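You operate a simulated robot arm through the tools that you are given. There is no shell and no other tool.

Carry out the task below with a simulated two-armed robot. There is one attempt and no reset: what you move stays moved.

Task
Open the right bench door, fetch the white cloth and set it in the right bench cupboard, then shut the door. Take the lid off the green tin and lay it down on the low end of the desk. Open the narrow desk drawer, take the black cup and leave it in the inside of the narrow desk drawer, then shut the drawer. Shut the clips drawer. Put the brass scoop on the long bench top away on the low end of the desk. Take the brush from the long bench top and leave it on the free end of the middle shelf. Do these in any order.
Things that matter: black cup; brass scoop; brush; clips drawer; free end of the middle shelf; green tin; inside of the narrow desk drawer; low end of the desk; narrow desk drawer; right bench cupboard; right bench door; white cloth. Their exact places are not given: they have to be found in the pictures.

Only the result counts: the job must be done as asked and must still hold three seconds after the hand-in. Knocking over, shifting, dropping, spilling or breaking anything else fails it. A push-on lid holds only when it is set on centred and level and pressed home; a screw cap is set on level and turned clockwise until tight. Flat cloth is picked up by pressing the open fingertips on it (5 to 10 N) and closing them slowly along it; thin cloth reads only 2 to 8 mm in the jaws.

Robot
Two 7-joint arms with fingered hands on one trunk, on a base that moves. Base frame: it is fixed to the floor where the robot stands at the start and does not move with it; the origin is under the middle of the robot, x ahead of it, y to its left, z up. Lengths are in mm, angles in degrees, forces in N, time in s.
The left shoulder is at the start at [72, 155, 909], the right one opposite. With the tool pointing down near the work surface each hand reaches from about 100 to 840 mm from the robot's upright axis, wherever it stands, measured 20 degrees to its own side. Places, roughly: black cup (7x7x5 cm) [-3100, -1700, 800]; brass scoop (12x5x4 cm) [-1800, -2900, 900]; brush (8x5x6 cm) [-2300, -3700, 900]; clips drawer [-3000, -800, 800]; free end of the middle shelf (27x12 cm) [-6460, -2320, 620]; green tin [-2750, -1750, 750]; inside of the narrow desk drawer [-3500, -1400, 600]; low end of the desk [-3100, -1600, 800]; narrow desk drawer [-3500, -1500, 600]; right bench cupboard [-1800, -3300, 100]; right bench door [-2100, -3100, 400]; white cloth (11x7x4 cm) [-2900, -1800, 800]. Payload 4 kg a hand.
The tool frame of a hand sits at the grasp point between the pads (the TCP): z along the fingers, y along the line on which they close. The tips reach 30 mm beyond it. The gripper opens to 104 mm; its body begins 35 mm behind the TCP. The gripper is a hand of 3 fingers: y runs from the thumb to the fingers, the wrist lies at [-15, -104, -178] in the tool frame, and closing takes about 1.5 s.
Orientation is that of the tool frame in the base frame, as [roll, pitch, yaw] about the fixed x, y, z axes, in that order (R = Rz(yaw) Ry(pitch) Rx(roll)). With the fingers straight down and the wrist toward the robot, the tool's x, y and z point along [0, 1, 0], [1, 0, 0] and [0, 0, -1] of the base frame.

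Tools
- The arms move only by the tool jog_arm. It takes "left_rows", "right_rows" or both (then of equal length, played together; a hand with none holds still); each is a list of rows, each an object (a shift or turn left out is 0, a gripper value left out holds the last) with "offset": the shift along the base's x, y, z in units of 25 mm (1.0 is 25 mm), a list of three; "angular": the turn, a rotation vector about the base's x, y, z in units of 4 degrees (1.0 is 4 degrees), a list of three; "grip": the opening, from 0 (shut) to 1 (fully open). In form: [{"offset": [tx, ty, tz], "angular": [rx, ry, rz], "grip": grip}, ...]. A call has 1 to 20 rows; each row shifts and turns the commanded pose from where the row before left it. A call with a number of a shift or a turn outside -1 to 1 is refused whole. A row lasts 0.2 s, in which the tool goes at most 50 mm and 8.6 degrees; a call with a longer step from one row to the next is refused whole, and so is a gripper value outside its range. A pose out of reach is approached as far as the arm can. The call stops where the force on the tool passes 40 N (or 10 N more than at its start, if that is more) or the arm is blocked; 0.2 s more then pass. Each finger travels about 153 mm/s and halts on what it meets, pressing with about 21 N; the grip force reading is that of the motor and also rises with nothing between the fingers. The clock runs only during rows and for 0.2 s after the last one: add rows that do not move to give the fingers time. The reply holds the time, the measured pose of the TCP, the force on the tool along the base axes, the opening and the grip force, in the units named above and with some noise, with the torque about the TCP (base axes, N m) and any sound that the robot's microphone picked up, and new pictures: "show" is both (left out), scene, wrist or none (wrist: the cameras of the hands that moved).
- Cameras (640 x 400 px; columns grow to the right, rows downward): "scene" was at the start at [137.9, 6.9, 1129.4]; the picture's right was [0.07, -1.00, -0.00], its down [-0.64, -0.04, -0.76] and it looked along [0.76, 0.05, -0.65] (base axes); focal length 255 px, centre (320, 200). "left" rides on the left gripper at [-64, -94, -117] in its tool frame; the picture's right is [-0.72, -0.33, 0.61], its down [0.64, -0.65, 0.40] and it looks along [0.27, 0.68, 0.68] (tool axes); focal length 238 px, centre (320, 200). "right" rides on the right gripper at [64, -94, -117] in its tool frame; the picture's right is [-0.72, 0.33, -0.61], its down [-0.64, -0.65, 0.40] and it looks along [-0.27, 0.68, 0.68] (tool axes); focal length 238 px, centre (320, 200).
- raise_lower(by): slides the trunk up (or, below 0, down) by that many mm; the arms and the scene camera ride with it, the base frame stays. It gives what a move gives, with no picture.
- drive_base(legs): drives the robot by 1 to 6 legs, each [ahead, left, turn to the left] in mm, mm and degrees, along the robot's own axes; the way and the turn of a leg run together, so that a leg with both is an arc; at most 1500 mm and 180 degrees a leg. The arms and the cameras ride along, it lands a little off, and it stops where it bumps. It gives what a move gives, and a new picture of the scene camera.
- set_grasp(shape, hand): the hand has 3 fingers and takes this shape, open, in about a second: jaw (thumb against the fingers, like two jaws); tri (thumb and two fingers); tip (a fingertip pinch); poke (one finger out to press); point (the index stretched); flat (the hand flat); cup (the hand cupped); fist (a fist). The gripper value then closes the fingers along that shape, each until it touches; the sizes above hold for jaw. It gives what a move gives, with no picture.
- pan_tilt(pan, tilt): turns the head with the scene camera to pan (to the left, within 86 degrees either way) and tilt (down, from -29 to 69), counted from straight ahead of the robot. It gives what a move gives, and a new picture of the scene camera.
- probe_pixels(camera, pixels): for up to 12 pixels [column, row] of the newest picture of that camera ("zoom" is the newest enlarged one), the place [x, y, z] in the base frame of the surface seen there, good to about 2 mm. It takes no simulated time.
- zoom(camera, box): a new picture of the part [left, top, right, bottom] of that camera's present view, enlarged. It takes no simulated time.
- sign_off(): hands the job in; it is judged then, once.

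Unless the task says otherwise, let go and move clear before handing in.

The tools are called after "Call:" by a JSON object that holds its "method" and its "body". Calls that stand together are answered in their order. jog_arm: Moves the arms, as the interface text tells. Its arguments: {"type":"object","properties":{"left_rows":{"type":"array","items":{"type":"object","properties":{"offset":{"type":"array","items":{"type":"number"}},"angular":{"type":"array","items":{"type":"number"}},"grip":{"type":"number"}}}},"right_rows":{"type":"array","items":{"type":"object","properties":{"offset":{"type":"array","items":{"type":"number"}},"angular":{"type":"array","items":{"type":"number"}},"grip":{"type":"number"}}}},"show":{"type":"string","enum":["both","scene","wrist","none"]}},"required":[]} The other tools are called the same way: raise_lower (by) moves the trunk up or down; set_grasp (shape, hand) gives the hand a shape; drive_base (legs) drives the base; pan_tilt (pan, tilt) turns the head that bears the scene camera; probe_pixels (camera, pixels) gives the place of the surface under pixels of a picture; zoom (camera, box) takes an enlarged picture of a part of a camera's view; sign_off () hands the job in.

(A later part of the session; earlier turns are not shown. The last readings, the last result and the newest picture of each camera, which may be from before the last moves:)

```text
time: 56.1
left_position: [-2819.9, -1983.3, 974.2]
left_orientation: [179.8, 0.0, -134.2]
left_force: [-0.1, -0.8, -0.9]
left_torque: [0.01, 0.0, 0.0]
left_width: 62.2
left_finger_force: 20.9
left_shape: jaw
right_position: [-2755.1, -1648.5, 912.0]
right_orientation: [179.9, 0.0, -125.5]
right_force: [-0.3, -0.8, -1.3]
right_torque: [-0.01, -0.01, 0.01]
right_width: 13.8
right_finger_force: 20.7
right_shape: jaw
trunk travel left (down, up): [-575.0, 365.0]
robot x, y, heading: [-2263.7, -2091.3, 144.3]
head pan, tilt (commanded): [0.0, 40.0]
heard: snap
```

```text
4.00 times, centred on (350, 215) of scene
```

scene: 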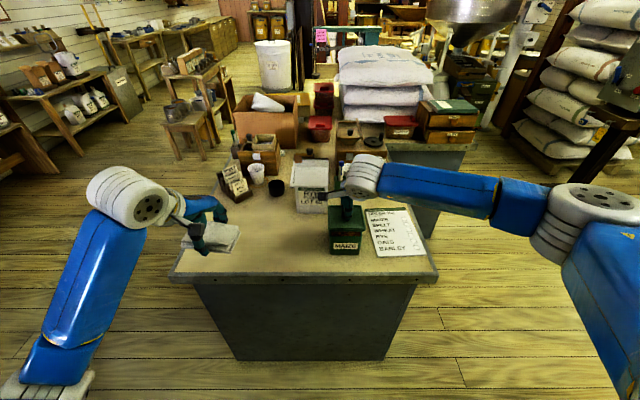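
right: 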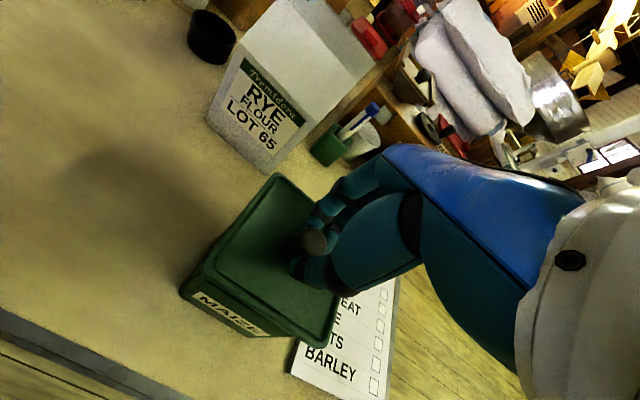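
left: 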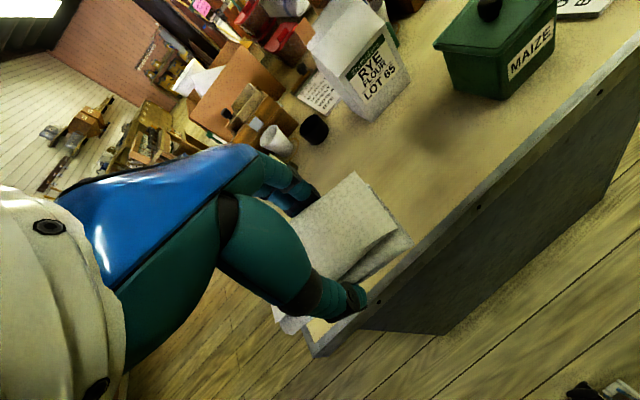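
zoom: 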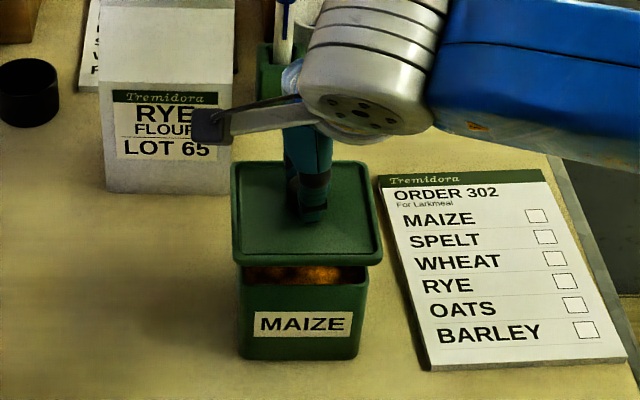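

The lid is clear of the tin. I'll lift it higher and carry it to the free patch left of the tin.

Call:
{"method": "jog_arm", "body": {"right_rows": [{"offset": [0, 0, 0.8]}, {"offset": [0, 0, 0.8]}, {"offset": [-0.495, -0.666, 0]}, {"offset": [-0.495, -0.666, 0]}, {"offset": [-0.495, -0.666, 0]}, {"offset": [-0.495, -0.666, 0]}, {"offset": [-0.495, -0.666, 0]}, {"offset": [-0.495, -0.666, 0]}, {"offset": [-0.495, -0.666, 0]}, {"offset": [0, 0, -1]}, {"offset": [0, 0, -1]}, {"offset": [0, 0, -1]}, {"offset": [0, 0, -1]}, {}]}}

Call:
{"method": "zoom", "body": {"camera": "scene", "box": [220, 180, 380, 280]}}

```text
time: 59.1
left_position: [-2819.4, -1986.1, 974.7]
left_orientation: [179.9, 0.2, -134.2]
left_force: [-0.3, -0.5, -0.5]
left_torque: [0.01, 0.02, 0.01]
left_width: 62.5
left_finger_force: 20.7
left_shape: jaw
right_position: [-2843.8, -1767.2, 850.6]
right_orientation: [179.9, 0.1, -125.6]
right_force: [0.4, 0.1, -1.1]
right_torque: [-0.01, 0.01, -0.01]
right_width: 13.9
right_finger_force: 20.9
right_shape: jaw
trunk travel left (down, up): [-575.0, 365.0]
robot x, y, heading: [-2266.8, -2094.1, 144.8]
head pan, tilt (commanded): [0.0, 40.0]
```

scene: 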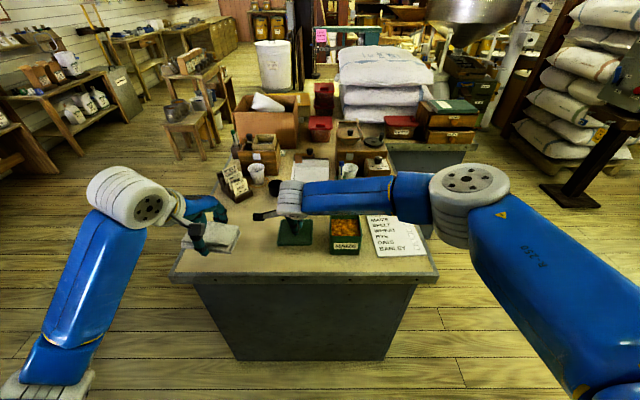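
right: 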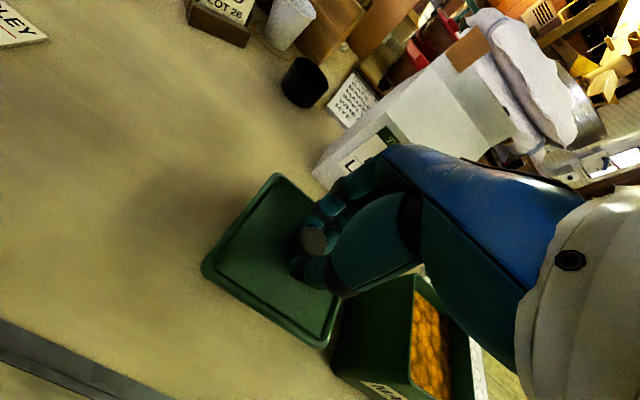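

```text
4.00 times, centred on (300, 230) of scene
```

zoom: 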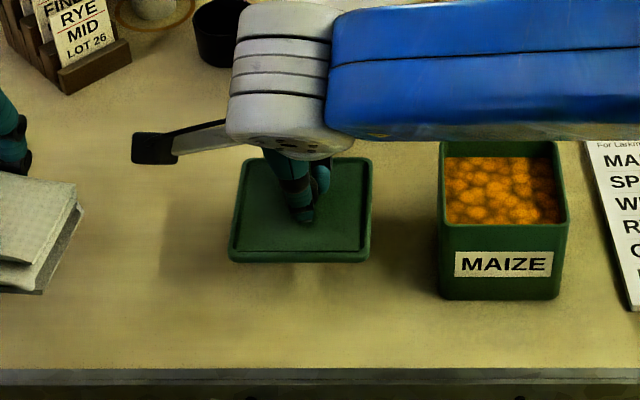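

The lid hovers over a free patch. I'll probe the rim heights to know how far to lower.

Call:
{"method": "probe_pixels", "body": {"camera": "zoom", "pixels": [[300, 260], [300, 252], [240, 258], [360, 258], [300, 244], [500, 226], [445, 225], [556, 222], [300, 300]]}}

```text
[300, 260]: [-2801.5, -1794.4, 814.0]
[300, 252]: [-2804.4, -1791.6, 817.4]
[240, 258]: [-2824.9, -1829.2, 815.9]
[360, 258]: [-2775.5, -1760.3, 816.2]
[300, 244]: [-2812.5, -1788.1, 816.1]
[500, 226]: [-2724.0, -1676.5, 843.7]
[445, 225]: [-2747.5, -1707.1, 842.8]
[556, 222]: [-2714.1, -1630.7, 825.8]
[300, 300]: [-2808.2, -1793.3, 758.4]
```

Call:
{"method": "jog_arm", "body": {"right_rows": [{"offset": [0, 0, -0.8]}, {"offset": [0, 0, -0.6]}, {"offset": [0, 0, -0.2]}, {}], "show": "none"}}

Call:
{"method": "zoom", "body": {"camera": "scene", "box": [240, 200, 360, 275]}}

```text
time: 60.1
left_position: [-2820.4, -1984.0, 975.0]
left_orientation: [179.9, 0.1, -134.2]
left_force: [0.6, 0.0, -0.9]
left_torque: [0.0, 0.02, 0.0]
left_width: 62.1
left_finger_force: 21.0
left_shape: jaw
right_position: [-2842.8, -1765.7, 810.5]
right_orientation: [179.8, 0.1, -125.6]
right_force: [-0.2, -0.1, -0.5]
right_torque: [-0.04, 0.01, -0.04]
right_width: 14.1
right_finger_force: 20.9
right_shape: jaw
trunk travel left (down, up): [-575.0, 365.0]
robot x, y, heading: [-2266.3, -2090.8, 144.5]
head pan, tilt (commanded): [0.0, 40.0]
```

```text
5.33 times, centred on (300, 238) of scene
```

zoom: 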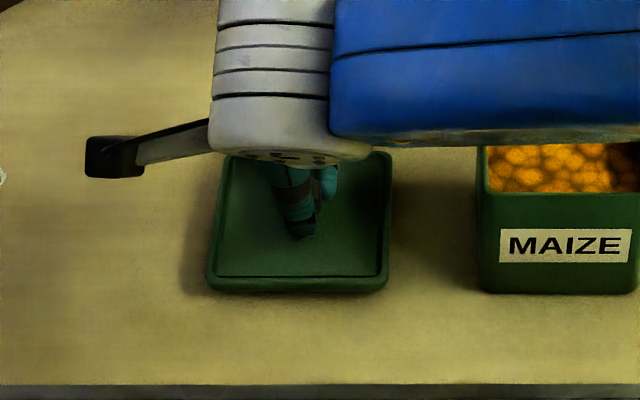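

Nearly on the desk. I'll lower in small steps until contact shows in the force.

Call:
{"method": "jog_arm", "body": {"right_rows": [{"offset": [0, 0, -0.1]}, {"offset": [0, 0, -0.1]}, {}], "show": "none"}}

Call:
{"method": "jog_arm", "body": {"right_rows": [{"offset": [0, 0, -0.08]}, {"offset": [0, 0, -0.08]}, {}], "show": "none"}}

```text
time: 60.9
left_position: [-2818.6, -1985.5, 974.9]
left_orientation: [179.9, 0.1, -134.1]
left_force: [0.3, 0.1, 0.0]
left_torque: [0.03, -0.04, 0.0]
left_width: 61.9
left_finger_force: 20.9
left_shape: jaw
right_position: [-2842.0, -1768.4, 807.7]
right_orientation: [179.7, 0.1, -125.6]
right_force: [1.1, 1.0, 8.8]
right_torque: [0.03, 0.04, -0.01]
right_width: 13.9
right_finger_force: 21.4
right_shape: jaw
trunk travel left (down, up): [-575.0, 365.0]
robot x, y, heading: [-2259.7, -2090.2, 144.7]
head pan, tilt (commanded): [0.0, 40.0]
```

```text
time: 61.7
left_position: [-2817.8, -1986.0, 976.7]
left_orientation: [179.7, 0.1, -134.3]
left_force: [0.5, 0.1, -1.4]
left_torque: [-0.01, -0.02, 0.0]
left_width: 62.3
left_finger_force: 21.1
left_shape: jaw
right_position: [-2841.9, -1766.6, 806.0]
right_orientation: [179.5, -0.1, -125.5]
right_force: [-1.1, 1.2, 23.9]
right_torque: [0.02, 0.13, 0.0]
right_width: 15.0
right_finger_force: 20.5
right_shape: jaw
trunk travel left (down, up): [-575.0, 365.0]
robot x, y, heading: [-2262.6, -2092.0, 144.5]
head pan, tilt (commanded): [0.0, 40.0]
```

Contact made (24 N up). I'll relieve the pressure and release the knob, then rise.

Call:
{"method": "jog_arm", "body": {"right_rows": [{"offset": [0, 0, 0.14]}, {"grip": 0.3}, {"grip": 0.5}, {"grip": 0.7}, {}, {"offset": [0, 0, 0.5]}, {"offset": [0, 0, 1]}, {"offset": [0, 0, 1]}, {"offset": [0, 0, 1]}, {"offset": [0, 0, 1]}, {"offset": [0, 0, 1]}, {"offset": [0, 0, 1]}]}}

Call:
{"method": "zoom", "body": {"camera": "scene", "box": [220, 180, 380, 280]}}

```text
time: 64.3
left_position: [-2818.7, -1986.1, 974.0]
left_orientation: [179.9, 0.1, -134.2]
left_force: [0.0, 0.3, -1.2]
left_torque: [0.0, 0.03, -0.02]
left_width: 62.0
left_finger_force: 21.6
left_shape: jaw
right_position: [-2844.4, -1767.5, 969.6]
right_orientation: [179.9, 0.0, -125.5]
right_force: [-0.1, 0.2, 0.2]
right_torque: [-0.01, 0.01, -0.02]
right_width: 72.6
right_finger_force: 0.0
right_shape: jaw
trunk travel left (down, up): [-575.0, 365.0]
robot x, y, heading: [-2263.4, -2089.6, 144.4]
head pan, tilt (commanded): [0.0, 40.0]
```

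scene: 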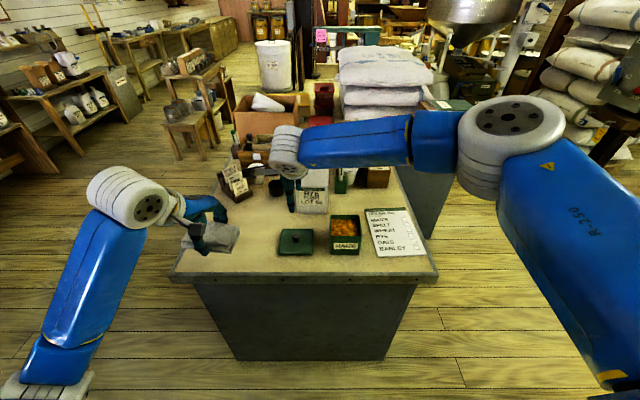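
right: 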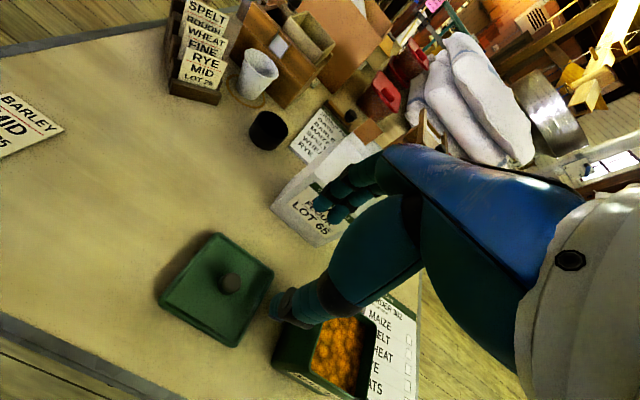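

```text
4.00 times, centred on (300, 230) of scene
```

zoom: 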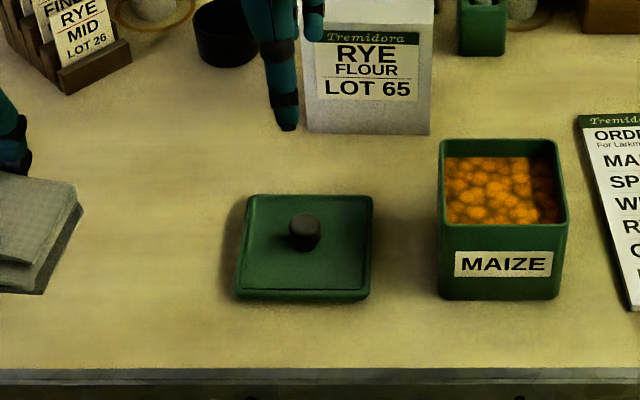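

The lid lies flat on the desk. Now I'll pull the right hand back, then slide left along the aisle and turn to face the bench.

Call:
{"method": "jog_arm", "body": {"right_rows": [{"offset": [0.995, 0.319, 0]}, {"offset": [0.995, 0.319, 0]}, {"offset": [0.995, 0.319, 0]}, {"offset": [0.995, 0.319, 0]}, {"offset": [0.995, 0.319, 0]}, {"offset": [0.995, 0.319, 0]}, {"offset": [0.995, 0.319, 0]}, {"offset": [0.995, 0.319, 0]}, {"offset": [0.995, 0.319, 0]}, {"offset": [0.995, 0.319, 0]}, {"offset": [0.995, 0.319, 0]}, {"offset": [0.995, 0.319, 0]}, {"offset": [0.995, 0.319, 0]}, {"offset": [0.995, 0.319, 0]}, {"offset": [0.995, 0.319, 0]}], "show": "none"}}

Call:
{"method": "drive_base", "body": {"legs": [[-40, 550, 0], [0, 0, 90], [0, 0, 90]]}}

```text
time: 67.5
left_position: [-2822.8, -1983.1, 973.1]
left_orientation: [-179.9, 0.0, -134.1]
left_force: [-0.4, 0.0, -0.9]
left_torque: [0.01, -0.03, 0.0]
left_width: 61.9
left_finger_force: 21.2
left_shape: jaw
right_position: [-2482.5, -1648.3, 964.0]
right_orientation: [-179.5, 0.3, -125.0]
right_force: [1.6, 2.8, 2.0]
right_torque: [-0.2, 0.03, 0.02]
right_width: 72.7
right_finger_force: 0.0
right_shape: jaw
right hand out of reach, approached as far as the arm can: row 15
trunk travel left (down, up): [-575.0, 365.0]
robot x, y, heading: [-2262.9, -2097.0, 144.5]
head pan, tilt (commanded): [0.0, 40.0]
```

```text
time: 78.4
left_position: [-1992.3, -2655.8, 974.7]
left_orientation: [179.9, 0.0, 48.1]
left_force: [-0.2, 1.1, -0.3]
left_torque: [0.03, -0.01, -0.01]
left_width: 61.7
left_finger_force: 20.6
left_shape: jaw
right_position: [-2317.9, -3006.4, 967.4]
right_orientation: [179.9, 0.0, 56.8]
right_force: [-1.0, 0.3, -0.1]
right_torque: [-0.01, 0.01, -0.02]
right_width: 72.7
right_finger_force: 0.2
right_shape: jaw
trunk travel left (down, up): [-575.0, 365.0]
robot x, y, heading: [-2550.8, -2569.8, -33.3]
head pan, tilt (commanded): [0.0, 40.0]
```

scene: 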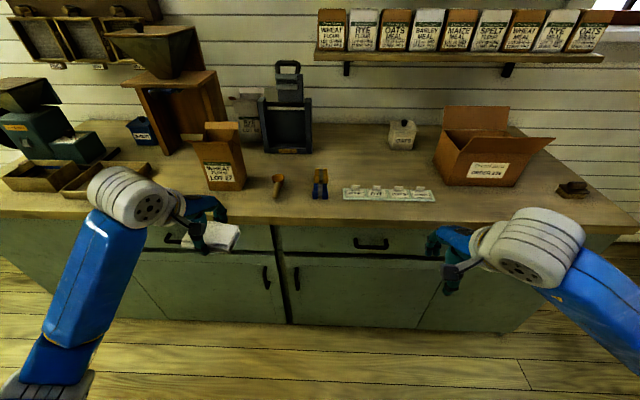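

Now facing the bench: right door with handle at (297,278), scoop near (277,187), and a dark brush-like item at (572,188). Zooming and probing.

Call:
{"method": "zoom", "body": {"camera": "scene", "box": [220, 160, 460, 340]}}

Call:
{"method": "probe_pixels", "body": {"camera": "scene", "pixels": [[297, 278], [297, 270], [297, 287], [290, 300], [350, 290], [420, 300], [430, 290], [415, 328], [300, 322], [370, 244], [350, 262], [515, 330]]}}

Call:
{"method": "zoom", "body": {"camera": "scene", "box": [180, 140, 360, 220]}}

Call:
{"method": "zoom", "body": {"camera": "scene", "box": [500, 140, 640, 240]}}

```text
2.22 times, centred on (340, 250) of scene
```

zoom: 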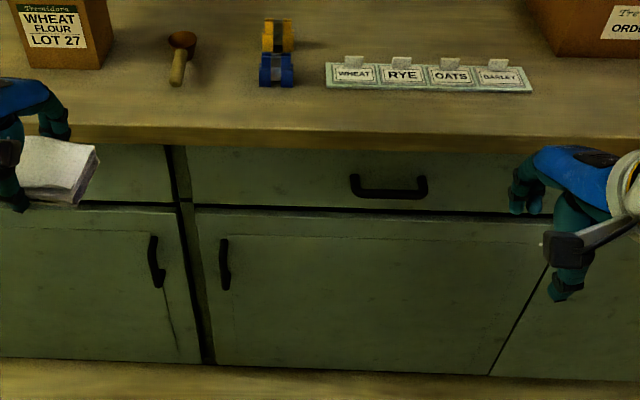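

```text
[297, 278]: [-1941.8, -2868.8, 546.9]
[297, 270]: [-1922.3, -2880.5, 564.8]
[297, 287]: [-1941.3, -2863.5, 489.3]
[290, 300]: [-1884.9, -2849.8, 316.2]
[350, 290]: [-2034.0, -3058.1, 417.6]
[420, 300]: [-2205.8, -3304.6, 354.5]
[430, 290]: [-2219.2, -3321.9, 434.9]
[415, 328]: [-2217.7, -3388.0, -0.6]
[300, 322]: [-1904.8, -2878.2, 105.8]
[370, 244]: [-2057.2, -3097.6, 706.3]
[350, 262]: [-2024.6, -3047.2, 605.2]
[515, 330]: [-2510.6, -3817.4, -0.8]
```

```text
3.56 times, centred on (270, 180) of scene
```

zoom: 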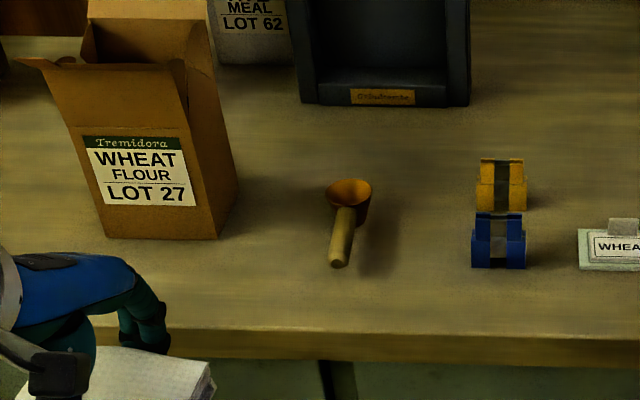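

```text
4.00 times, centred on (570, 190) of scene
```

zoom: 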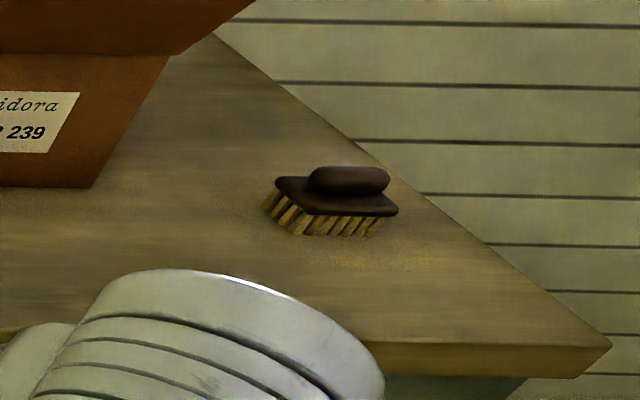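

Right door: handle bar at ≈(−1942, −2868), z 490–567, about 35 mm off the face; door spans t≈557 mm with hinge at the right. I'll shift left for swing clearance, square up, then lower the trunk.

Call:
{"method": "drive_base", "body": {"legs": [[-15, 170, -2.1]]}}

Call:
{"method": "raise_lower", "body": {"by": -430}}

Call:
{"method": "pan_tilt", "body": {"pan": -5, "tilt": 35}}

```text
time: 79.9
left_position: [-1918.2, -2533.7, 976.4]
left_orientation: [179.8, -0.3, 45.9]
left_force: [-0.8, -0.3, -0.8]
left_torque: [0.02, -0.01, 0.0]
left_width: 61.7
left_finger_force: 20.6
left_shape: jaw
right_position: [-2255.5, -2871.0, 966.9]
right_orientation: [180.0, -0.3, 54.5]
right_force: [-0.6, 0.1, -0.4]
right_torque: [0.0, -0.04, -0.02]
right_width: 72.7
right_finger_force: 0.0
right_shape: jaw
trunk travel left (down, up): [-575.0, 365.0]
robot x, y, heading: [-2469.4, -2424.1, -35.5]
head pan, tilt (commanded): [0.0, 40.0]
```

scene: 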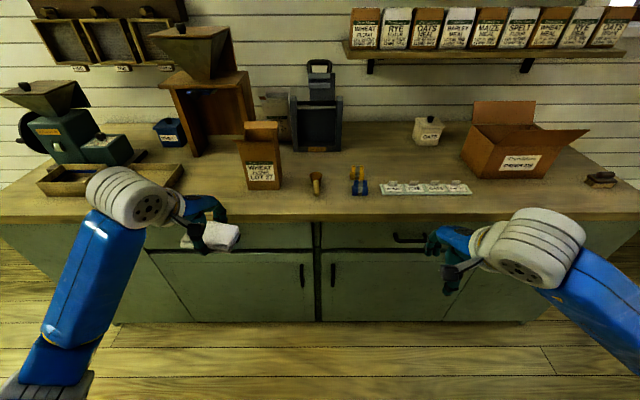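

```text
refused: -430 is not a number from -400 to 400
```

```text
time: 80.5
left_position: [-1918.8, -2533.0, 976.7]
left_orientation: [179.8, -0.3, 45.9]
left_force: [-0.9, -0.3, 0.1]
left_torque: [0.03, -0.02, 0.0]
left_width: 61.3
left_finger_force: 21.6
left_shape: jaw
right_position: [-2254.9, -2870.1, 969.4]
right_orientation: [179.7, -0.2, 54.5]
right_force: [0.5, -0.2, -0.2]
right_torque: [0.0, -0.05, -0.01]
right_width: 72.4
right_finger_force: 0.0
right_shape: jaw
trunk travel left (down, up): [-575.0, 365.0]
robot x, y, heading: [-2471.6, -2426.0, -35.5]
head pan, tilt (commanded): [-5.0, 35.0]
```

scene: 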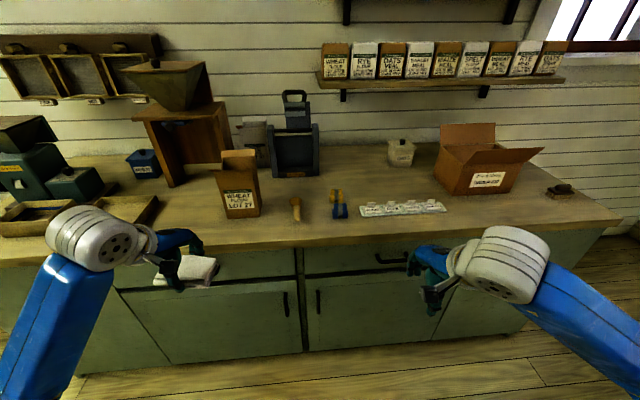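

Lowering the trunk by 400 mm; both hands stand well in front of the bench edge.

Call:
{"method": "raise_lower", "body": {"by": -400}}

Call:
{"method": "pan_tilt", "body": {"pan": -5, "tilt": 30}}

```text
time: 84.4
left_position: [-1915.9, -2529.4, 574.2]
left_orientation: [179.7, 0.0, 46.0]
left_force: [0.3, 0.5, -0.8]
left_torque: [-0.02, 0.02, 0.0]
left_width: 61.6
left_finger_force: 20.5
left_shape: jaw
right_position: [-2253.0, -2866.4, 568.6]
right_orientation: [179.8, 0.0, 54.5]
right_force: [-0.4, -0.1, 0.5]
right_torque: [-0.02, -0.02, 0.01]
right_width: 72.8
right_finger_force: 0.1
right_shape: jaw
trunk travel left (down, up): [-175.0, 765.0]
robot x, y, heading: [-2469.0, -2421.7, -35.5]
head pan, tilt (commanded): [-5.0, 35.0]
```

```text
time: 85.0
left_position: [-1916.7, -2529.7, 576.0]
left_orientation: [179.8, 0.1, 45.9]
left_force: [-1.0, 0.9, -1.5]
left_torque: [0.0, -0.01, 0.03]
left_width: 61.1
left_finger_force: 21.0
left_shape: jaw
right_position: [-2253.6, -2867.0, 568.2]
right_orientation: [179.7, -0.1, 54.5]
right_force: [0.2, -0.1, 0.4]
right_torque: [-0.02, -0.04, 0.01]
right_width: 72.7
right_finger_force: 0.1
right_shape: jaw
trunk travel left (down, up): [-175.0, 765.0]
robot x, y, heading: [-2468.2, -2426.7, -35.1]
head pan, tilt (commanded): [-5.0, 30.0]
```

scene: 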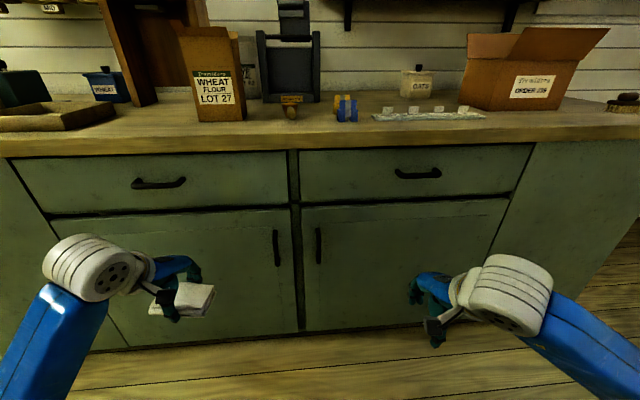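

Now I see the doors squarely. Probing the right door's handle (318,245), edges and hinge.

Call:
{"method": "zoom", "body": {"camera": "scene", "box": [260, 190, 400, 290]}}

Call:
{"method": "probe_pixels", "body": {"camera": "scene", "pixels": [[318, 232], [318, 245], [318, 260], [303, 280], [308, 280], [303, 212], [308, 212], [495, 215], [505, 210], [310, 325], [470, 240], [325, 300]]}}

```text
4.00 times, centred on (330, 240) of scene
```

zoom: 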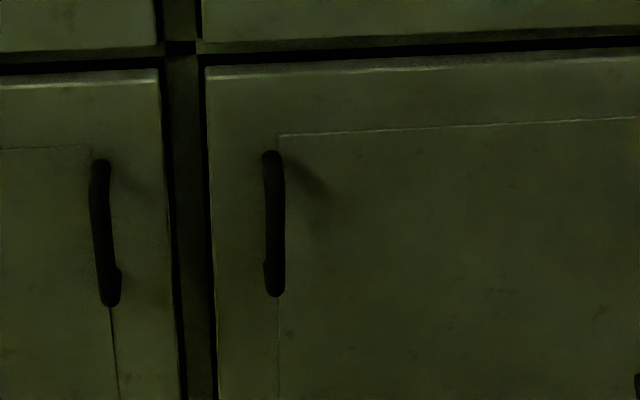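

```text
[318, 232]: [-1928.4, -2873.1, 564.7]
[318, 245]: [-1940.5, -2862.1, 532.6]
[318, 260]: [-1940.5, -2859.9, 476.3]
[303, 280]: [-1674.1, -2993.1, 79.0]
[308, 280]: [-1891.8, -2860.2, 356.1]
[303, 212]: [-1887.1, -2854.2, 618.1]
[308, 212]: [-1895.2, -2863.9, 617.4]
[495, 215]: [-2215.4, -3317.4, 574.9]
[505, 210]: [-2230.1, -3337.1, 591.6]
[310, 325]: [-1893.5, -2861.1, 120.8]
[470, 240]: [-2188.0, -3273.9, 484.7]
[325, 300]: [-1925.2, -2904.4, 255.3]
```

The bar is at s≈76 mm (28 mm off the door face), z 465–566. I'll rotate the right hand to point at the door with fingers straddling the vertical bar, in two calls.

Call:
{"method": "jog_arm", "body": {"right_rows": [{"offset": [0.341, 0.074, -0.077], "angular": [-0.966, -0.164, 0.693], "grip": 0.8}, {"offset": [0.341, 0.074, -0.077], "angular": [-0.966, -0.164, 0.693]}, {"offset": [0.341, 0.074, -0.077], "angular": [-0.966, -0.164, 0.693]}, {"offset": [0.341, 0.074, -0.077], "angular": [-0.966, -0.164, 0.693]}, {"offset": [0.341, 0.074, -0.077], "angular": [-0.966, -0.164, 0.693]}, {"offset": [0.341, 0.074, -0.077], "angular": [-0.966, -0.164, 0.693]}, {"offset": [0.341, 0.074, -0.077], "angular": [-0.966, -0.164, 0.693]}, {"offset": [0.341, 0.074, -0.077], "angular": [-0.966, -0.164, 0.693]}, {"offset": [0.341, 0.074, -0.077], "angular": [-0.966, -0.164, 0.693]}, {"offset": [0.341, 0.074, -0.077], "angular": [-0.966, -0.164, 0.693]}, {"offset": [0.341, 0.074, -0.077], "angular": [-0.966, -0.164, 0.693]}, {"offset": [0.341, 0.074, -0.077], "angular": [-0.966, -0.164, 0.693]}]}}

```text
time: 87.6
left_position: [-1915.9, -2529.2, 575.3]
left_orientation: [179.6, 0.0, 45.9]
left_force: [0.2, 0.6, -1.1]
left_torque: [0.03, 0.02, -0.01]
left_width: 61.6
left_finger_force: 21.0
left_shape: jaw
right_position: [-2203.9, -2903.7, 581.3]
right_orientation: [156.3, 35.4, 80.6]
right_force: [-0.2, 0.9, 0.5]
right_torque: [0.0, -0.01, -0.02]
right_width: 82.9
right_finger_force: 0.2
right_shape: jaw
right hand out of reach, approached as far as the arm can: row 1, 7, 8, 9, 10, 11, 12
trunk travel left (down, up): [-175.0, 765.0]
robot x, y, heading: [-2470.7, -2423.2, -35.3]
head pan, tilt (commanded): [-5.0, 30.0]
```

scene: 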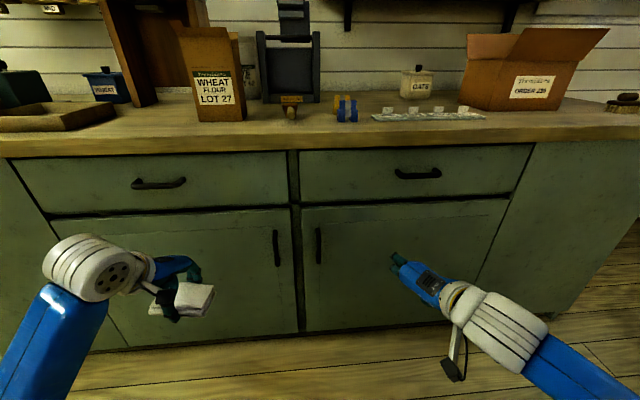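
right: 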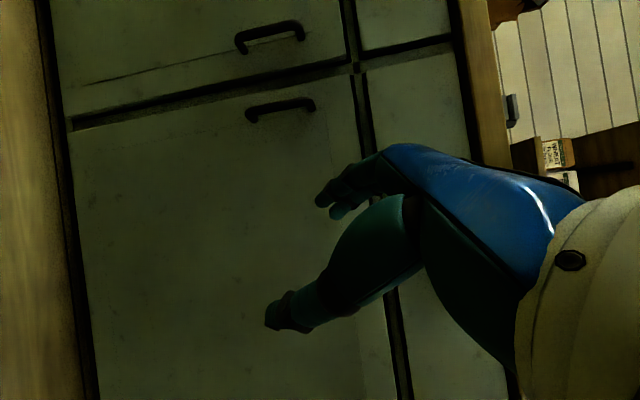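

The arm was too folded to complete the turn so close to my body. I'll back the base off 130 mm to give the right arm room.

Call:
{"method": "drive_base", "body": {"legs": [[-130, 0, 0]]}}

```text
time: 88.9
left_position: [-2024.0, -2453.3, 576.1]
left_orientation: [179.7, -0.1, 45.8]
left_force: [0.3, 0.3, 0.4]
left_torque: [0.0, 0.01, -0.02]
left_width: 61.8
left_finger_force: 20.8
left_shape: jaw
right_position: [-2311.2, -2826.5, 579.9]
right_orientation: [156.2, 35.5, 80.4]
right_force: [-0.7, 0.3, 0.0]
right_torque: [-0.01, -0.01, 0.0]
right_width: 82.9
right_finger_force: 0.1
right_shape: jaw
trunk travel left (down, up): [-175.0, 765.0]
robot x, y, heading: [-2574.6, -2345.4, -35.6]
head pan, tilt (commanded): [-5.0, 30.0]
```

scene: 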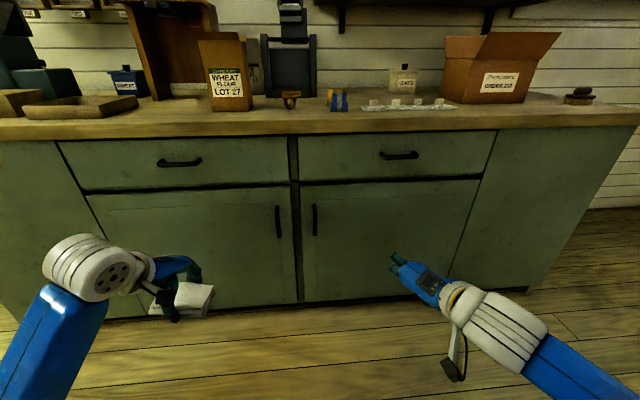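

Moving the right hand forward toward the handle first, then completing the rotation so it points straight at the door.

Call:
{"method": "jog_arm", "body": {"right_rows": [{"offset": [0.916, 0.116, -0.218]}, {"offset": [0.916, 0.116, -0.218]}, {"offset": [0.916, 0.116, -0.218]}, {"offset": [0.916, 0.116, -0.218]}, {"offset": [0.916, 0.116, -0.218]}, {"offset": [0.916, 0.116, -0.218]}, {"offset": [0.916, 0.116, -0.218]}, {"offset": [0.916, 0.116, -0.218]}, {"offset": [0.916, 0.116, -0.218]}, {"offset": [0.916, 0.116, -0.218]}, {"offset": [0.916, 0.116, -0.218]}], "show": "none"}}

Call:
{"method": "jog_arm", "body": {"right_rows": [{"angular": [-0.975, -0.182, 0.666]}, {"angular": [-0.975, -0.182, 0.666]}, {"angular": [-0.975, -0.182, 0.666]}, {"angular": [-0.975, -0.182, 0.666]}, {"angular": [-0.975, -0.182, 0.666]}, {"angular": [-0.975, -0.182, 0.666]}, {"angular": [-0.975, -0.182, 0.666]}, {"angular": [-0.975, -0.182, 0.666]}, {"angular": [-0.975, -0.182, 0.666]}, {"angular": [-0.975, -0.182, 0.666]}, {"angular": [-0.975, -0.182, 0.666]}, {"angular": [-0.975, -0.182, 0.666]}, {"angular": [-0.975, -0.182, 0.666]}, {"angular": [-0.975, -0.182, 0.666]}]}}

```text
time: 91.3
left_position: [-2024.1, -2453.9, 577.6]
left_orientation: [179.7, 0.0, 45.8]
left_force: [0.0, 0.5, -0.5]
left_torque: [0.01, 0.01, -0.03]
left_width: 61.5
left_finger_force: 20.4
left_shape: jaw
right_position: [-2312.2, -2827.1, 581.4]
right_orientation: [156.3, 35.4, 80.5]
right_force: [-0.4, 0.7, 0.7]
right_torque: [0.02, -0.02, 0.02]
right_width: 83.1
right_finger_force: 0.0
right_shape: jaw
right hand out of reach, approached as far as the arm can: row 1, 2, 3, 4, 5, 6, 7, 8, 9, 10, 11
trunk travel left (down, up): [-175.0, 765.0]
robot x, y, heading: [-2576.7, -2345.8, -35.5]
head pan, tilt (commanded): [-5.0, 30.0]
```

```text
time: 94.3
left_position: [-2023.1, -2453.5, 575.1]
left_orientation: [179.6, 0.0, 45.8]
left_force: [-0.2, 0.8, -0.6]
left_torque: [0.0, 0.03, 0.04]
left_width: 61.5
left_finger_force: 21.3
left_shape: jaw
right_position: [-2312.6, -2825.6, 581.6]
right_orientation: [156.2, 35.3, 80.6]
right_force: [0.3, -1.0, 0.4]
right_torque: [0.0, 0.01, 0.0]
right_width: 82.8
right_finger_force: 0.0
right_shape: jaw
right hand out of reach, approached as far as the arm can: row 1, 2, 3, 4, 5, 6, 7, 8, 9, 10, 11, 12, 13, 14
trunk travel left (down, up): [-175.0, 765.0]
robot x, y, heading: [-2577.4, -2349.1, -35.4]
head pan, tilt (commanded): [-5.0, 30.0]
```

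scene: 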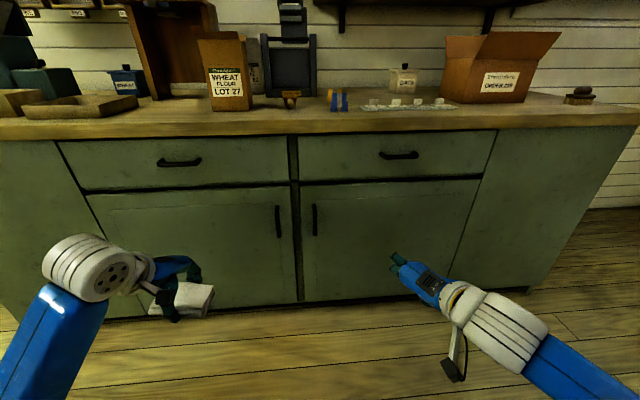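
right: 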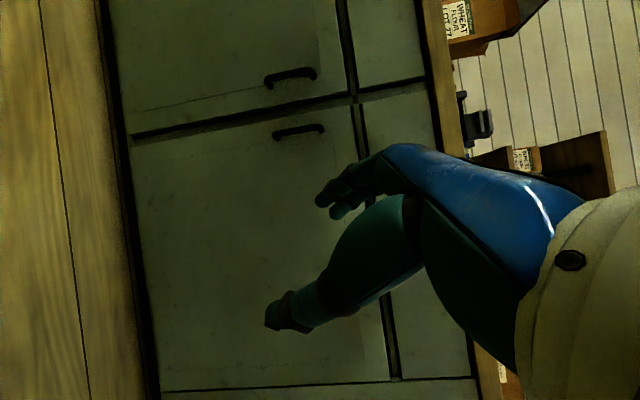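

The right arm is jammed in this configuration (wrist too near the shoulder or at a joint limit). I'll turn the hand partly back and push it forward to free it.

Call:
{"method": "jog_arm", "body": {"right_rows": [{"angular": [0.966, 0.164, -0.693]}, {"angular": [0.966, 0.164, -0.693]}, {"angular": [0.966, 0.164, -0.693]}, {"angular": [0.966, 0.164, -0.693]}, {"angular": [0.966, 0.164, -0.693]}, {"angular": [0.966, 0.164, -0.693]}, {"offset": [0.8, -0.57, 0]}, {"offset": [0.8, -0.57, 0]}, {"offset": [0.8, -0.57, 0]}, {"offset": [0.8, -0.57, 0]}]}}

```text
time: 96.5
left_position: [-2022.8, -2454.0, 576.7]
left_orientation: [179.8, 0.0, 45.9]
left_force: [0.3, -0.3, -1.2]
left_torque: [0.01, 0.0, 0.01]
left_width: 61.6
left_finger_force: 20.6
left_shape: jaw
right_position: [-2233.3, -2882.9, 579.9]
right_orientation: [167.2, 14.1, 68.4]
right_force: [0.3, 0.8, 0.0]
right_torque: [-0.02, -0.03, -0.04]
right_width: 83.3
right_finger_force: 0.0
right_shape: jaw
trunk travel left (down, up): [-175.0, 765.0]
robot x, y, heading: [-2575.3, -2345.3, -35.5]
head pan, tilt (commanded): [-5.0, 30.0]
```

scene: 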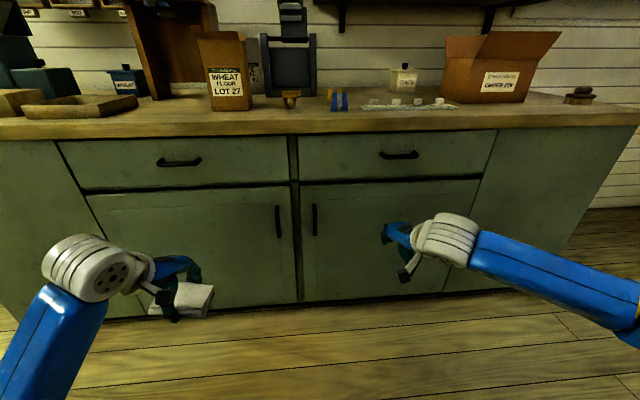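
right: 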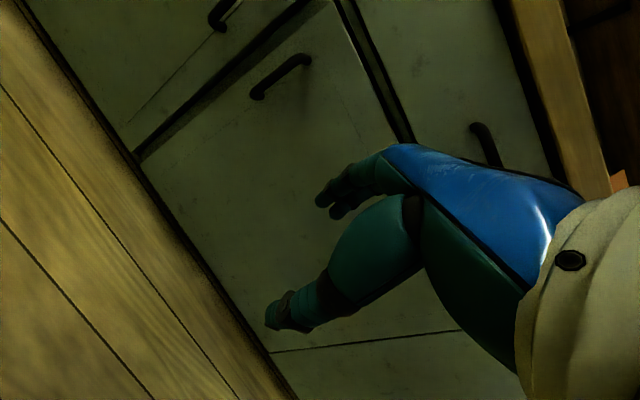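

Freed. Moving the hand forward-left toward the handle while keeping this orientation, then I'll rotate in stages.

Call:
{"method": "jog_arm", "body": {"right_rows": [{"offset": [0.883, 0.354, -0.2]}, {"offset": [0.883, 0.354, -0.2]}, {"offset": [0.883, 0.354, -0.2]}, {"offset": [0.883, 0.354, -0.2]}, {"offset": [0.883, 0.354, -0.2]}, {"offset": [0.883, 0.354, -0.2]}, {"offset": [0.883, 0.354, -0.2]}], "show": "none"}}

Call:
{"method": "jog_arm", "body": {"right_rows": [{"angular": [-0.966, -0.164, 0.693]}, {"angular": [-0.966, -0.164, 0.693]}, {"angular": [-0.966, -0.164, 0.693]}, {"angular": [-0.966, -0.164, 0.693]}, {"angular": [-0.966, -0.164, 0.693]}, {"angular": [-0.966, -0.164, 0.693]}, {"angular": [-0.966, -0.164, 0.693]}, {"angular": [-0.966, -0.164, 0.693]}, {"angular": [-0.966, -0.164, 0.693]}, {"angular": [-0.966, -0.164, 0.693]}]}}

```text
time: 98.1
left_position: [-2023.3, -2452.9, 575.3]
left_orientation: [179.7, 0.2, 45.8]
left_force: [-0.5, 0.8, 0.2]
left_torque: [0.01, -0.01, 0.01]
left_width: 61.7
left_finger_force: 21.0
left_shape: jaw
right_position: [-2075.7, -2818.2, 546.4]
right_orientation: [167.3, 14.2, 68.3]
right_force: [-0.7, 0.0, 0.0]
right_torque: [0.0, 0.01, 0.02]
right_width: 82.9
right_finger_force: 0.0
right_shape: jaw
trunk travel left (down, up): [-175.0, 765.0]
robot x, y, heading: [-2577.8, -2345.5, -35.6]
head pan, tilt (commanded): [-5.0, 30.0]
```

```text
time: 100.3
left_position: [-2023.6, -2452.5, 574.9]
left_orientation: [179.7, 0.0, 45.7]
left_force: [0.0, -0.2, -0.5]
left_torque: [-0.01, -0.01, -0.03]
left_width: 61.3
left_finger_force: 21.1
left_shape: jaw
right_position: [-2070.4, -2805.3, 542.6]
right_orientation: [158.2, 30.4, 79.1]
right_force: [0.4, 0.1, 0.3]
right_torque: [-0.01, -0.03, -0.01]
right_width: 83.2
right_finger_force: 0.1
right_shape: jaw
right hand out of reach, approached as far as the arm can: row 5, 6, 7, 8, 9, 10
trunk travel left (down, up): [-175.0, 765.0]
robot x, y, heading: [-2575.9, -2350.0, -35.5]
head pan, tilt (commanded): [-5.0, 30.0]
```

scene: 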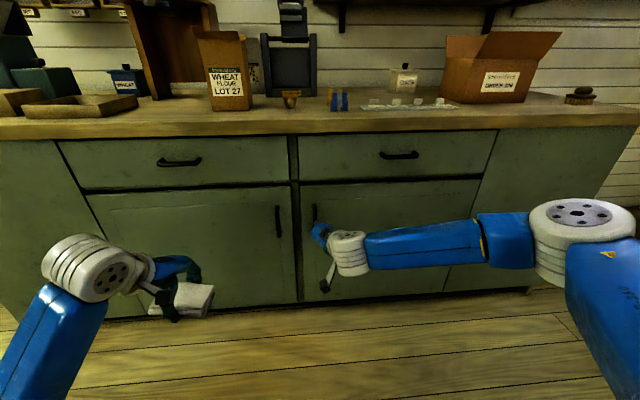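
right: 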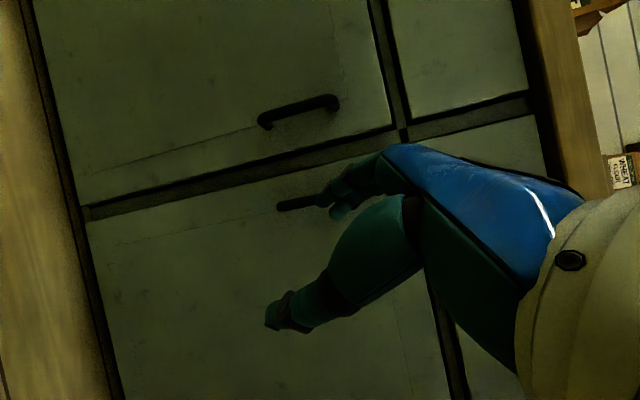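

This rotation path hits a joint limit. I'll instead pitch the hand up so the fingers point straight at the door (closing axis vertical), and later roll it about its own axis.

Call:
{"method": "jog_arm", "body": {"right_rows": [{"angular": [-0.022, -0.99, -0.044]}, {"angular": [-0.022, -0.99, -0.044]}, {"angular": [-0.022, -0.99, -0.044]}, {"angular": [-0.022, -0.99, -0.044]}, {"angular": [-0.022, -0.99, -0.044]}, {"angular": [-0.022, -0.99, -0.044]}, {"angular": [-0.022, -0.99, -0.044]}, {"angular": [-0.022, -0.99, -0.044]}, {"angular": [-0.022, -0.99, -0.044]}, {"angular": [-0.022, -0.99, -0.044]}, {"angular": [-0.022, -0.99, -0.044]}, {"angular": [-0.022, -0.99, -0.044]}, {"angular": [-0.022, -0.99, -0.044]}, {"angular": [-0.022, -0.99, -0.044]}, {"angular": [-0.022, -0.99, -0.044]}, {"angular": [-0.022, -0.99, -0.044]}, {"angular": [-0.022, -0.99, -0.044]}, {"angular": [-0.022, -0.99, -0.044]}]}}

```text
time: 104.1
left_position: [-2022.8, -2453.3, 576.6]
left_orientation: [179.7, 0.0, 45.8]
left_force: [0.6, 0.5, -0.8]
left_torque: [0.01, -0.02, -0.01]
left_width: 61.4
left_finger_force: 20.7
left_shape: jaw
right_position: [-2071.2, -2806.4, 544.0]
right_orientation: [158.4, 30.4, 79.3]
right_force: [-0.6, 0.3, 0.3]
right_torque: [0.03, -0.01, -0.01]
right_width: 83.0
right_finger_force: 0.0
right_shape: jaw
right hand out of reach, approached as far as the arm can: row 1, 2, 3, 4, 5, 6, 7, 8, 9, 10, 11, 12, 13, 14, 15, 16, 17, 18
trunk travel left (down, up): [-175.0, 765.0]
robot x, y, heading: [-2579.3, -2346.1, -35.4]
head pan, tilt (commanded): [-5.0, 30.0]
```

scene: 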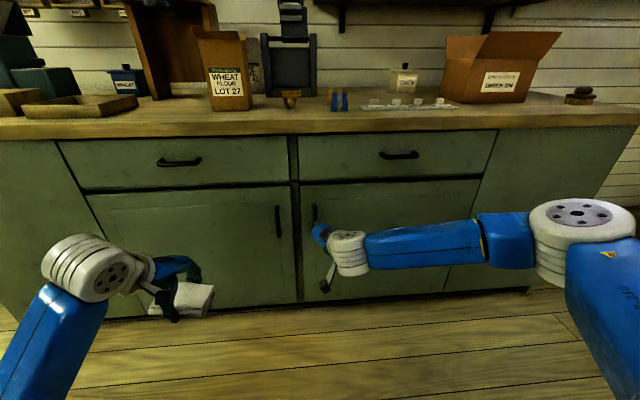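
right: 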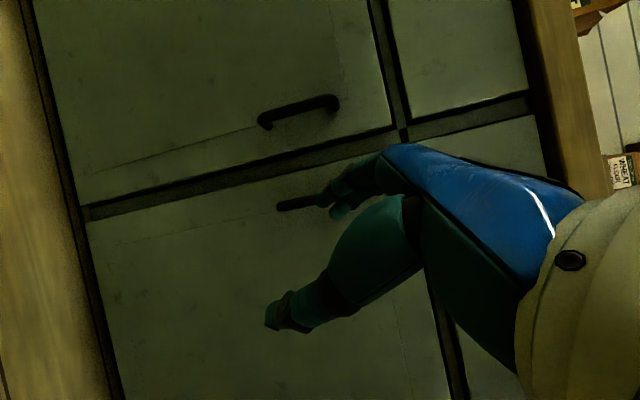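

Again at the limit. I'll go back to the fingers-down orientation first, then test pitching from there.

Call:
{"method": "jog_arm", "body": {"right_rows": [{"angular": [0.966, 0.164, -0.693]}, {"angular": [0.966, 0.164, -0.693]}, {"angular": [0.966, 0.164, -0.693]}, {"angular": [0.966, 0.164, -0.693]}, {"angular": [0.966, 0.164, -0.693]}, {"angular": [0.966, 0.164, -0.693]}, {"angular": [0.966, 0.164, -0.693]}, {"angular": [0.966, 0.164, -0.693]}, {"angular": [0.966, 0.164, -0.693]}], "show": "none"}}

Call:
{"method": "jog_arm", "body": {"right_rows": [{"angular": [-0.7, -0.985, 0]}, {"angular": [-0.7, -0.985, 0]}, {"angular": [-0.7, -0.985, 0]}, {"angular": [-0.7, -0.985, 0]}, {"angular": [-0.7, -0.985, 0]}, {"angular": [-0.7, -0.985, 0]}, {"angular": [-0.7, -0.985, 0]}, {"angular": [-0.7, -0.985, 0]}, {"angular": [-0.7, -0.985, 0]}, {"angular": [-0.7, -0.985, 0]}, {"angular": [-0.7, -0.985, 0]}, {"angular": [-0.7, -0.985, 0]}]}}

```text
time: 106.1
left_position: [-2023.5, -2454.0, 575.7]
left_orientation: [179.7, 0.1, 45.8]
left_force: [-0.2, 0.0, 0.6]
left_torque: [-0.02, 0.04, 0.03]
left_width: 61.7
left_finger_force: 20.8
left_shape: jaw
right_position: [-2070.8, -2806.3, 542.9]
right_orientation: [176.6, 0.1, 58.6]
right_force: [-0.4, -0.8, -0.5]
right_torque: [0.04, -0.01, -0.01]
right_width: 83.1
right_finger_force: 0.1
right_shape: jaw
trunk travel left (down, up): [-175.0, 765.0]
robot x, y, heading: [-2577.1, -2347.0, -35.7]
head pan, tilt (commanded): [-5.0, 30.0]
```

```text
time: 108.7
left_position: [-2023.1, -2453.4, 575.5]
left_orientation: [179.6, 0.0, 45.7]
left_force: [0.4, 0.1, -0.5]
left_torque: [0.01, 0.02, 0.03]
left_width: 61.3
left_finger_force: 21.3
left_shape: jaw
right_position: [-2068.6, -2796.6, 540.2]
right_orientation: [153.4, 1.6, 58.8]
right_force: [0.1, -0.3, 0.4]
right_torque: [0.01, -0.01, 0.0]
right_width: 83.0
right_finger_force: 0.0
right_shape: jaw
right hand out of reach, approached as far as the arm can: row 5, 6, 7, 8, 9, 10, 11, 12
trunk travel left (down, up): [-175.0, 765.0]
robot x, y, heading: [-2577.3, -2345.4, -35.6]
head pan, tilt (commanded): [-5.0, 30.0]
```

scene: 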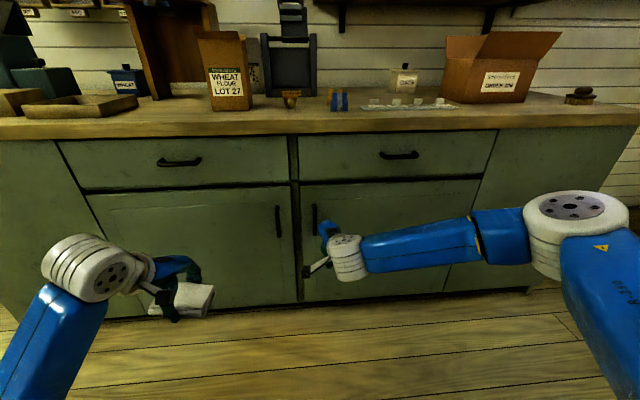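
right: 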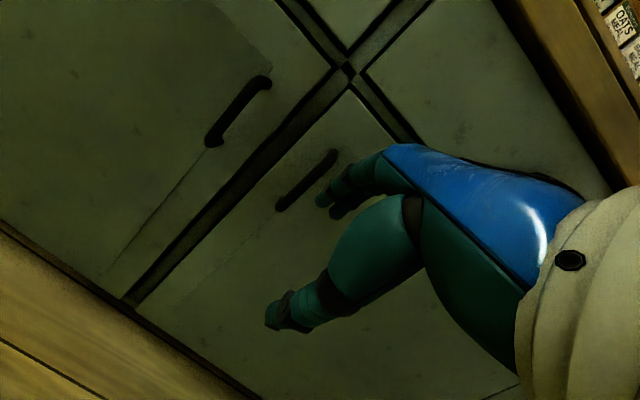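

Pitching is limited to ~25°. Instead I can pinch the vertical bar from its left and right sides with the fingers pointing down (closing axis sideways). Undoing the pitch, then yawing the hand 90°.

Call:
{"method": "jog_arm", "body": {"right_rows": [{"angular": [0.7, 0.985, 0]}, {"angular": [0.7, 0.985, 0]}, {"angular": [0.7, 0.985, 0]}, {"angular": [0.7, 0.985, 0]}, {"angular": [0.7, 0.985, 0]}, {"angular": [0.35, 0.49, 0]}, {"angular": [0, 0, 1]}, {"angular": [0, 0, 1]}, {"angular": [0, 0, 1]}, {"angular": [0, 0, 1]}, {"angular": [0, 0, 1]}, {"angular": [0, 0, 1]}, {"angular": [0, 0, 1]}, {"angular": [0, 0, 1]}, {"angular": [0, 0, 1]}, {"angular": [0, 0, 1]}, {"angular": [0, 0, 1]}, {"angular": [0, 0, 1]}, {"angular": [0, 0, 1]}, {"angular": [0, 0, 1]}], "show": "none"}}

Call:
{"method": "jog_arm", "body": {"right_rows": [{"angular": [0, 0, 1]}, {"angular": [0, 0, 1]}, {"angular": [0, 0, 1]}, {"angular": [0, 0, 1]}, {"angular": [0, 0, 1]}, {"angular": [0, 0, 1]}, {"angular": [0, 0, 1]}]}}

```text
time: 112.9
left_position: [-2022.6, -2453.4, 576.4]
left_orientation: [179.6, 0.0, 45.7]
left_force: [-1.2, -0.2, -1.6]
left_torque: [0.02, 0.0, 0.0]
left_width: 61.5
left_finger_force: 20.6
left_shape: jaw
right_position: [-2069.2, -2798.4, 541.4]
right_orientation: [-180.0, -0.6, 95.1]
right_force: [0.1, 0.6, 0.0]
right_torque: [0.01, 0.0, 0.05]
right_width: 83.1
right_finger_force: 0.1
right_shape: jaw
right hand out of reach, approached as far as the arm can: row 16, 17, 18, 19, 20
trunk travel left (down, up): [-175.0, 765.0]
robot x, y, heading: [-2576.7, -2348.9, -35.2]
head pan, tilt (commanded): [-5.0, 30.0]
```

```text
time: 114.5
left_position: [-2022.4, -2454.5, 575.4]
left_orientation: [179.7, 0.0, 45.7]
left_force: [0.5, 1.0, -0.8]
left_torque: [-0.03, 0.01, -0.01]
left_width: 61.6
left_finger_force: 20.9
left_shape: jaw
right_position: [-2070.1, -2798.6, 542.8]
right_orientation: [-179.9, -0.6, 95.1]
right_force: [-0.8, 0.1, 0.1]
right_torque: [0.01, -0.03, 0.0]
right_width: 83.1
right_finger_force: 0.1
right_shape: jaw
right hand out of reach, approached as far as the arm can: row 1, 2, 3, 4, 5, 6, 7
trunk travel left (down, up): [-175.0, 765.0]
robot x, y, heading: [-2576.7, -2347.6, -35.4]
head pan, tilt (commanded): [-5.0, 30.0]
```

scene: 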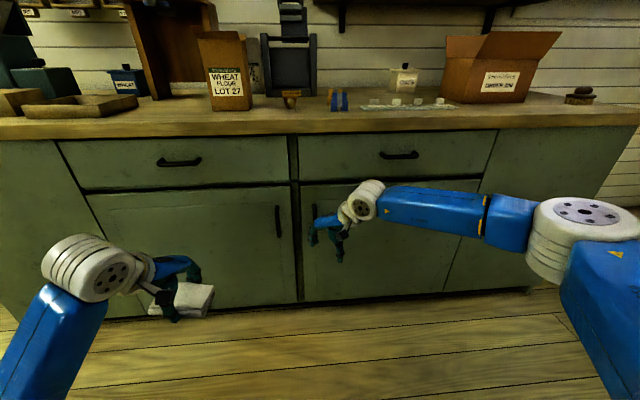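
right: 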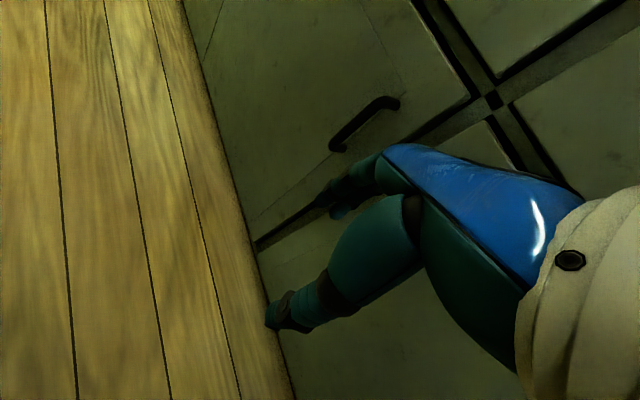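

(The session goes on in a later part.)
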